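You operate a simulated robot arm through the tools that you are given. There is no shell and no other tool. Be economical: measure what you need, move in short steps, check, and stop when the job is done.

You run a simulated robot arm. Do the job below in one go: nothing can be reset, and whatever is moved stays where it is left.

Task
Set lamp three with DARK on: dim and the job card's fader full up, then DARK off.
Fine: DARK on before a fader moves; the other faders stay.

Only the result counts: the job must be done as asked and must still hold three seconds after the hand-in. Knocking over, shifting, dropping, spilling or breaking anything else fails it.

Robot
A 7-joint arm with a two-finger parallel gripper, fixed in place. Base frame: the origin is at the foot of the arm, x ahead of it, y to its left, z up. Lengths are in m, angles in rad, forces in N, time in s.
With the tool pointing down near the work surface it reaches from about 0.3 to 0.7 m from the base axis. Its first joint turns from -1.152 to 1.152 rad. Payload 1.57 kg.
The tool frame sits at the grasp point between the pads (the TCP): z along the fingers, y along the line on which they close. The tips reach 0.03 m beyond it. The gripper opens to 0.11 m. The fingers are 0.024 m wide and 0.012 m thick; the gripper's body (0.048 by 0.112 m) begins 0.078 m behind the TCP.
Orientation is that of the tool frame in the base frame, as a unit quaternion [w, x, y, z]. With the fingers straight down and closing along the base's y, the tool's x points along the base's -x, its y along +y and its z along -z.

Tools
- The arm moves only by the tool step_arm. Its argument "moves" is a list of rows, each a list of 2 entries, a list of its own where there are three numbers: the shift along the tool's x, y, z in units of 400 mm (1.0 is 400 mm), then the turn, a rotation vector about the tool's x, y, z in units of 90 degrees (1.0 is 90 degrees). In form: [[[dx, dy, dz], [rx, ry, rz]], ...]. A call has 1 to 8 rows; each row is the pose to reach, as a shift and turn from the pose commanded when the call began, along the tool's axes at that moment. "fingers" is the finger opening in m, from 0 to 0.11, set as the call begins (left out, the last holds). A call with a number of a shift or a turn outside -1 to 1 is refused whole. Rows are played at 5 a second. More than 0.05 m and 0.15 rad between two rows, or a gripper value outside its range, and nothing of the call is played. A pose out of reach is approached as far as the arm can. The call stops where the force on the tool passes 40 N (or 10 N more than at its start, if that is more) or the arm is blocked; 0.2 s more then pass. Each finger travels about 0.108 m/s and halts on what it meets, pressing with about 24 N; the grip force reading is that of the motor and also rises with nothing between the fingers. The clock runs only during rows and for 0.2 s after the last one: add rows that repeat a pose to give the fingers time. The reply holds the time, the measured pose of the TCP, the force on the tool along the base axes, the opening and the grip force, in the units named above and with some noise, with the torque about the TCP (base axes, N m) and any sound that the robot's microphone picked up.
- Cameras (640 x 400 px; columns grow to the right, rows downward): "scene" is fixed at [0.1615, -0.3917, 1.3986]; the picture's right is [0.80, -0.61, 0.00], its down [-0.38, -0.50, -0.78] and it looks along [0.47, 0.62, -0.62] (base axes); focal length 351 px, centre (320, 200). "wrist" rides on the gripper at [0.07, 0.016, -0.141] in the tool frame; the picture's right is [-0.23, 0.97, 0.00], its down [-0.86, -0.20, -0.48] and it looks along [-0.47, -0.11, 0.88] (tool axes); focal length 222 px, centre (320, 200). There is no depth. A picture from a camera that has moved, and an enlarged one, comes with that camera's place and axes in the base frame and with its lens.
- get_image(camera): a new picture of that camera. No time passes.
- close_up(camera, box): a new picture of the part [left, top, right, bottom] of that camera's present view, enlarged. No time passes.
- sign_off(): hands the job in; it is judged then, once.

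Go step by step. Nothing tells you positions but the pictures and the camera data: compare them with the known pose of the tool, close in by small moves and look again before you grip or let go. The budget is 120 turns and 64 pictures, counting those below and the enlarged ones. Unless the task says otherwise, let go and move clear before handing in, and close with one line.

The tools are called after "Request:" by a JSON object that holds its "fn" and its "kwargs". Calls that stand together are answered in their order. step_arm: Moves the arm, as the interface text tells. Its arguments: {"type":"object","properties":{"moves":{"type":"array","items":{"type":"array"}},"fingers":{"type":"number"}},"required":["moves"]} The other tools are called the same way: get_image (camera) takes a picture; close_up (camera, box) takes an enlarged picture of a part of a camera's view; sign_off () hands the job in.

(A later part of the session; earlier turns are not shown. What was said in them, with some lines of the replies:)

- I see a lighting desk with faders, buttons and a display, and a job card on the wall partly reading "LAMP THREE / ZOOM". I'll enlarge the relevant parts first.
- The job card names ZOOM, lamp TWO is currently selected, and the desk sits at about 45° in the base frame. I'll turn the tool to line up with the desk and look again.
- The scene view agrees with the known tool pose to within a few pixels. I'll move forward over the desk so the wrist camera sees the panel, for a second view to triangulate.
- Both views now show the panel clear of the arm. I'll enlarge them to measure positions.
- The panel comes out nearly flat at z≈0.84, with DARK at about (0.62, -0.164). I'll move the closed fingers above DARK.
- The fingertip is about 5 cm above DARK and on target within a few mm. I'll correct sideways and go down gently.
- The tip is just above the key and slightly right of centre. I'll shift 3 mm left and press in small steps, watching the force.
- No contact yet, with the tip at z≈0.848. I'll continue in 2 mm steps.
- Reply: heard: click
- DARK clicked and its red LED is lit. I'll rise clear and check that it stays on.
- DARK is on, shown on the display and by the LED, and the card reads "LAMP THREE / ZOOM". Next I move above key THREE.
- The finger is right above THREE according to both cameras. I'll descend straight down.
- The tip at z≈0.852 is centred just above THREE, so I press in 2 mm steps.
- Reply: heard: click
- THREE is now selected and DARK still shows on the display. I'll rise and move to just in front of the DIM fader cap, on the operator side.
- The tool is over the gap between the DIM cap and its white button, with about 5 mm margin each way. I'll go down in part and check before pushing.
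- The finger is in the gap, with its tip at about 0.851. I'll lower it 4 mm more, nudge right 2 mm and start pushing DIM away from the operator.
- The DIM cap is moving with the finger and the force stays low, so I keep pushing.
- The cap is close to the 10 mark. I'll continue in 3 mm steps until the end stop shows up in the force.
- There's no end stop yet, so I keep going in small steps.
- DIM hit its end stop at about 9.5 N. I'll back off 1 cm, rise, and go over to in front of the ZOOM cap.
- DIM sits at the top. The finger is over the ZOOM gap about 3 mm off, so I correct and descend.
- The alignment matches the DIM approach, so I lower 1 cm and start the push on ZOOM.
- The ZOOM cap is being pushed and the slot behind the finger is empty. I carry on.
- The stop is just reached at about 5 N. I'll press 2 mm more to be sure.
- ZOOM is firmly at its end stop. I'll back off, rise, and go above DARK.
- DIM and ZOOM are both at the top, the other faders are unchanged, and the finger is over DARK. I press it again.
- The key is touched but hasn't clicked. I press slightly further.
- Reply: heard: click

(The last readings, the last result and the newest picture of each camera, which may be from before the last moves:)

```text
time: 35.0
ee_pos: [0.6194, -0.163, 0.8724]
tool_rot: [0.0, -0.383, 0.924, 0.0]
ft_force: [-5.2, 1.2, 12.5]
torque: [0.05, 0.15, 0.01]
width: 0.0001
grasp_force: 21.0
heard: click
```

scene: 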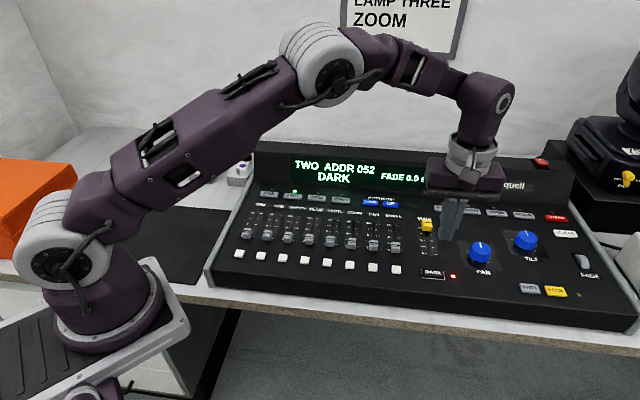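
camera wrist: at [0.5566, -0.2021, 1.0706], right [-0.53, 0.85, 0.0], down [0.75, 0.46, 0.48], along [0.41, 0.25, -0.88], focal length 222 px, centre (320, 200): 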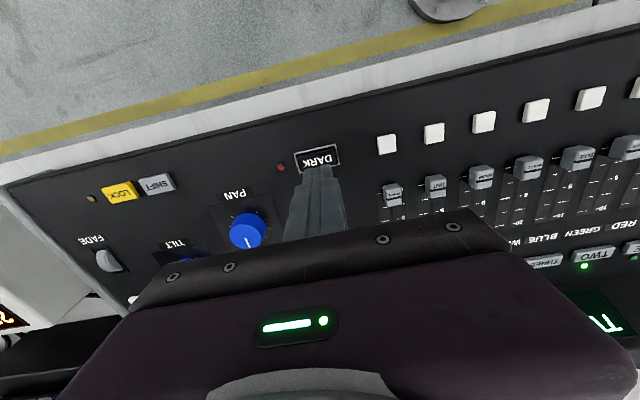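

It clicked. I'll rise clear and check the final state.

Request:
{"fn": "step_arm", "kwargs": {"moves": [[[0, 0, -0.1], [0, 0, 0]], [[0, 0, -0.2], [0, 0, 0]], [[0, 0, -0.3], [0, 0, 0]], [[0, 0, -0.4], [0, 0, 0]], [[0, 0, -0.4], [0, 0, 0]]]}}

Request:
{"fn": "close_up", "kwargs": {"camera": "scene", "box": [220, 150, 460, 300]}}

Request:
{"fn": "get_image", "kwargs": {"camera": "scene"}}

```text
time: 36.2
ee_pos: [0.6202, -0.165, 1.0329]
tool_rot: [0.001, -0.383, 0.924, 0.0]
ft_force: [0.3, 0.0, -0.4]
torque: [0.01, 0.0, -0.05]
width: 0.0
grasp_force: 21.5
```

```text
2.67 times, centred on (340, 225) of scene
camera zoom: at [0.1615, -0.3917, 1.3986], right [0.8, -0.61, 0.0], down [-0.38, -0.5, -0.78], along [0.47, 0.62, -0.62], focal length 935 px, centre (267, 133)
```

zoom: 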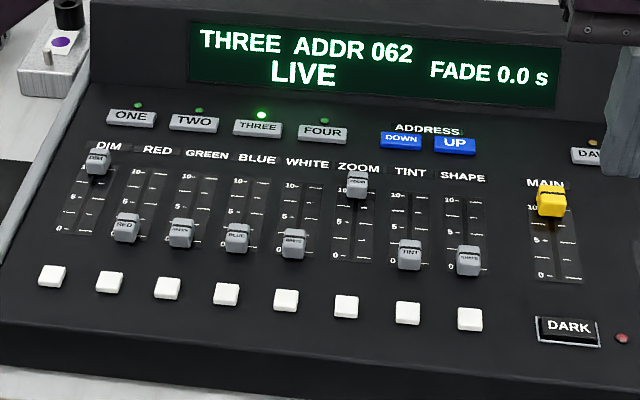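

```text
21 pictures are left
```

scene: 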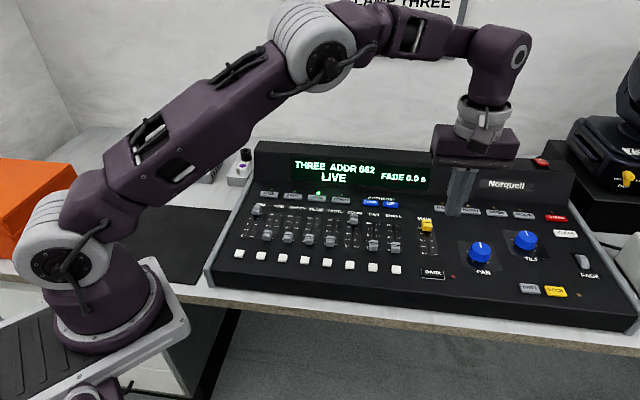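

The desk shows THREE, LIVE, with DARK off and DIM and ZOOM at full. Before handing in I'll check the lamp fixture at the right and the card for anything I missed.

Request:
{"fn": "close_up", "kwargs": {"camera": "scene", "box": [540, 60, 640, 230]}}

Request:
{"fn": "close_up", "kwargs": {"camera": "scene", "box": [100, 130, 270, 220]}}

```text
2.35 times, centred on (590, 145) of scene
camera zoom: at [0.1615, -0.3917, 1.3986], right [0.8, -0.61, 0.0], down [-0.38, -0.5, -0.78], along [0.47, 0.62, -0.62], focal length 825 px, centre (-315, 329)
```

zoom: 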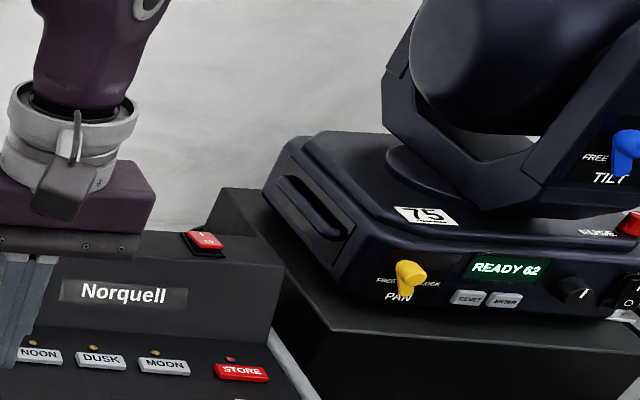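

```text
3.76 times, centred on (185, 175) of scene
camera zoom: at [0.1615, -0.3917, 1.3986], right [0.8, -0.61, 0.0], down [-0.38, -0.5, -0.78], along [0.47, 0.62, -0.62], focal length 1320 px, centre (828, 294)
```

zoom: 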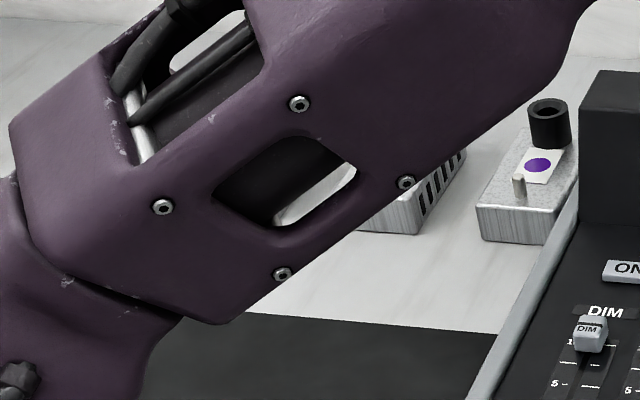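

The lamp reads "READY 62", which matches lamp three's address on the desk (062). Everything is in place, so I hand in.

Request:
{"fn": "sign_off", "kwargs": {}}

```text
The job is handed in.
```

Lamp three is set: I switched DARK on first, pushed DIM and ZOOM (the job card's fader) to their upper end stops, then switched DARK off; the desk shows THREE and LIVE, and the other faders were left alone.
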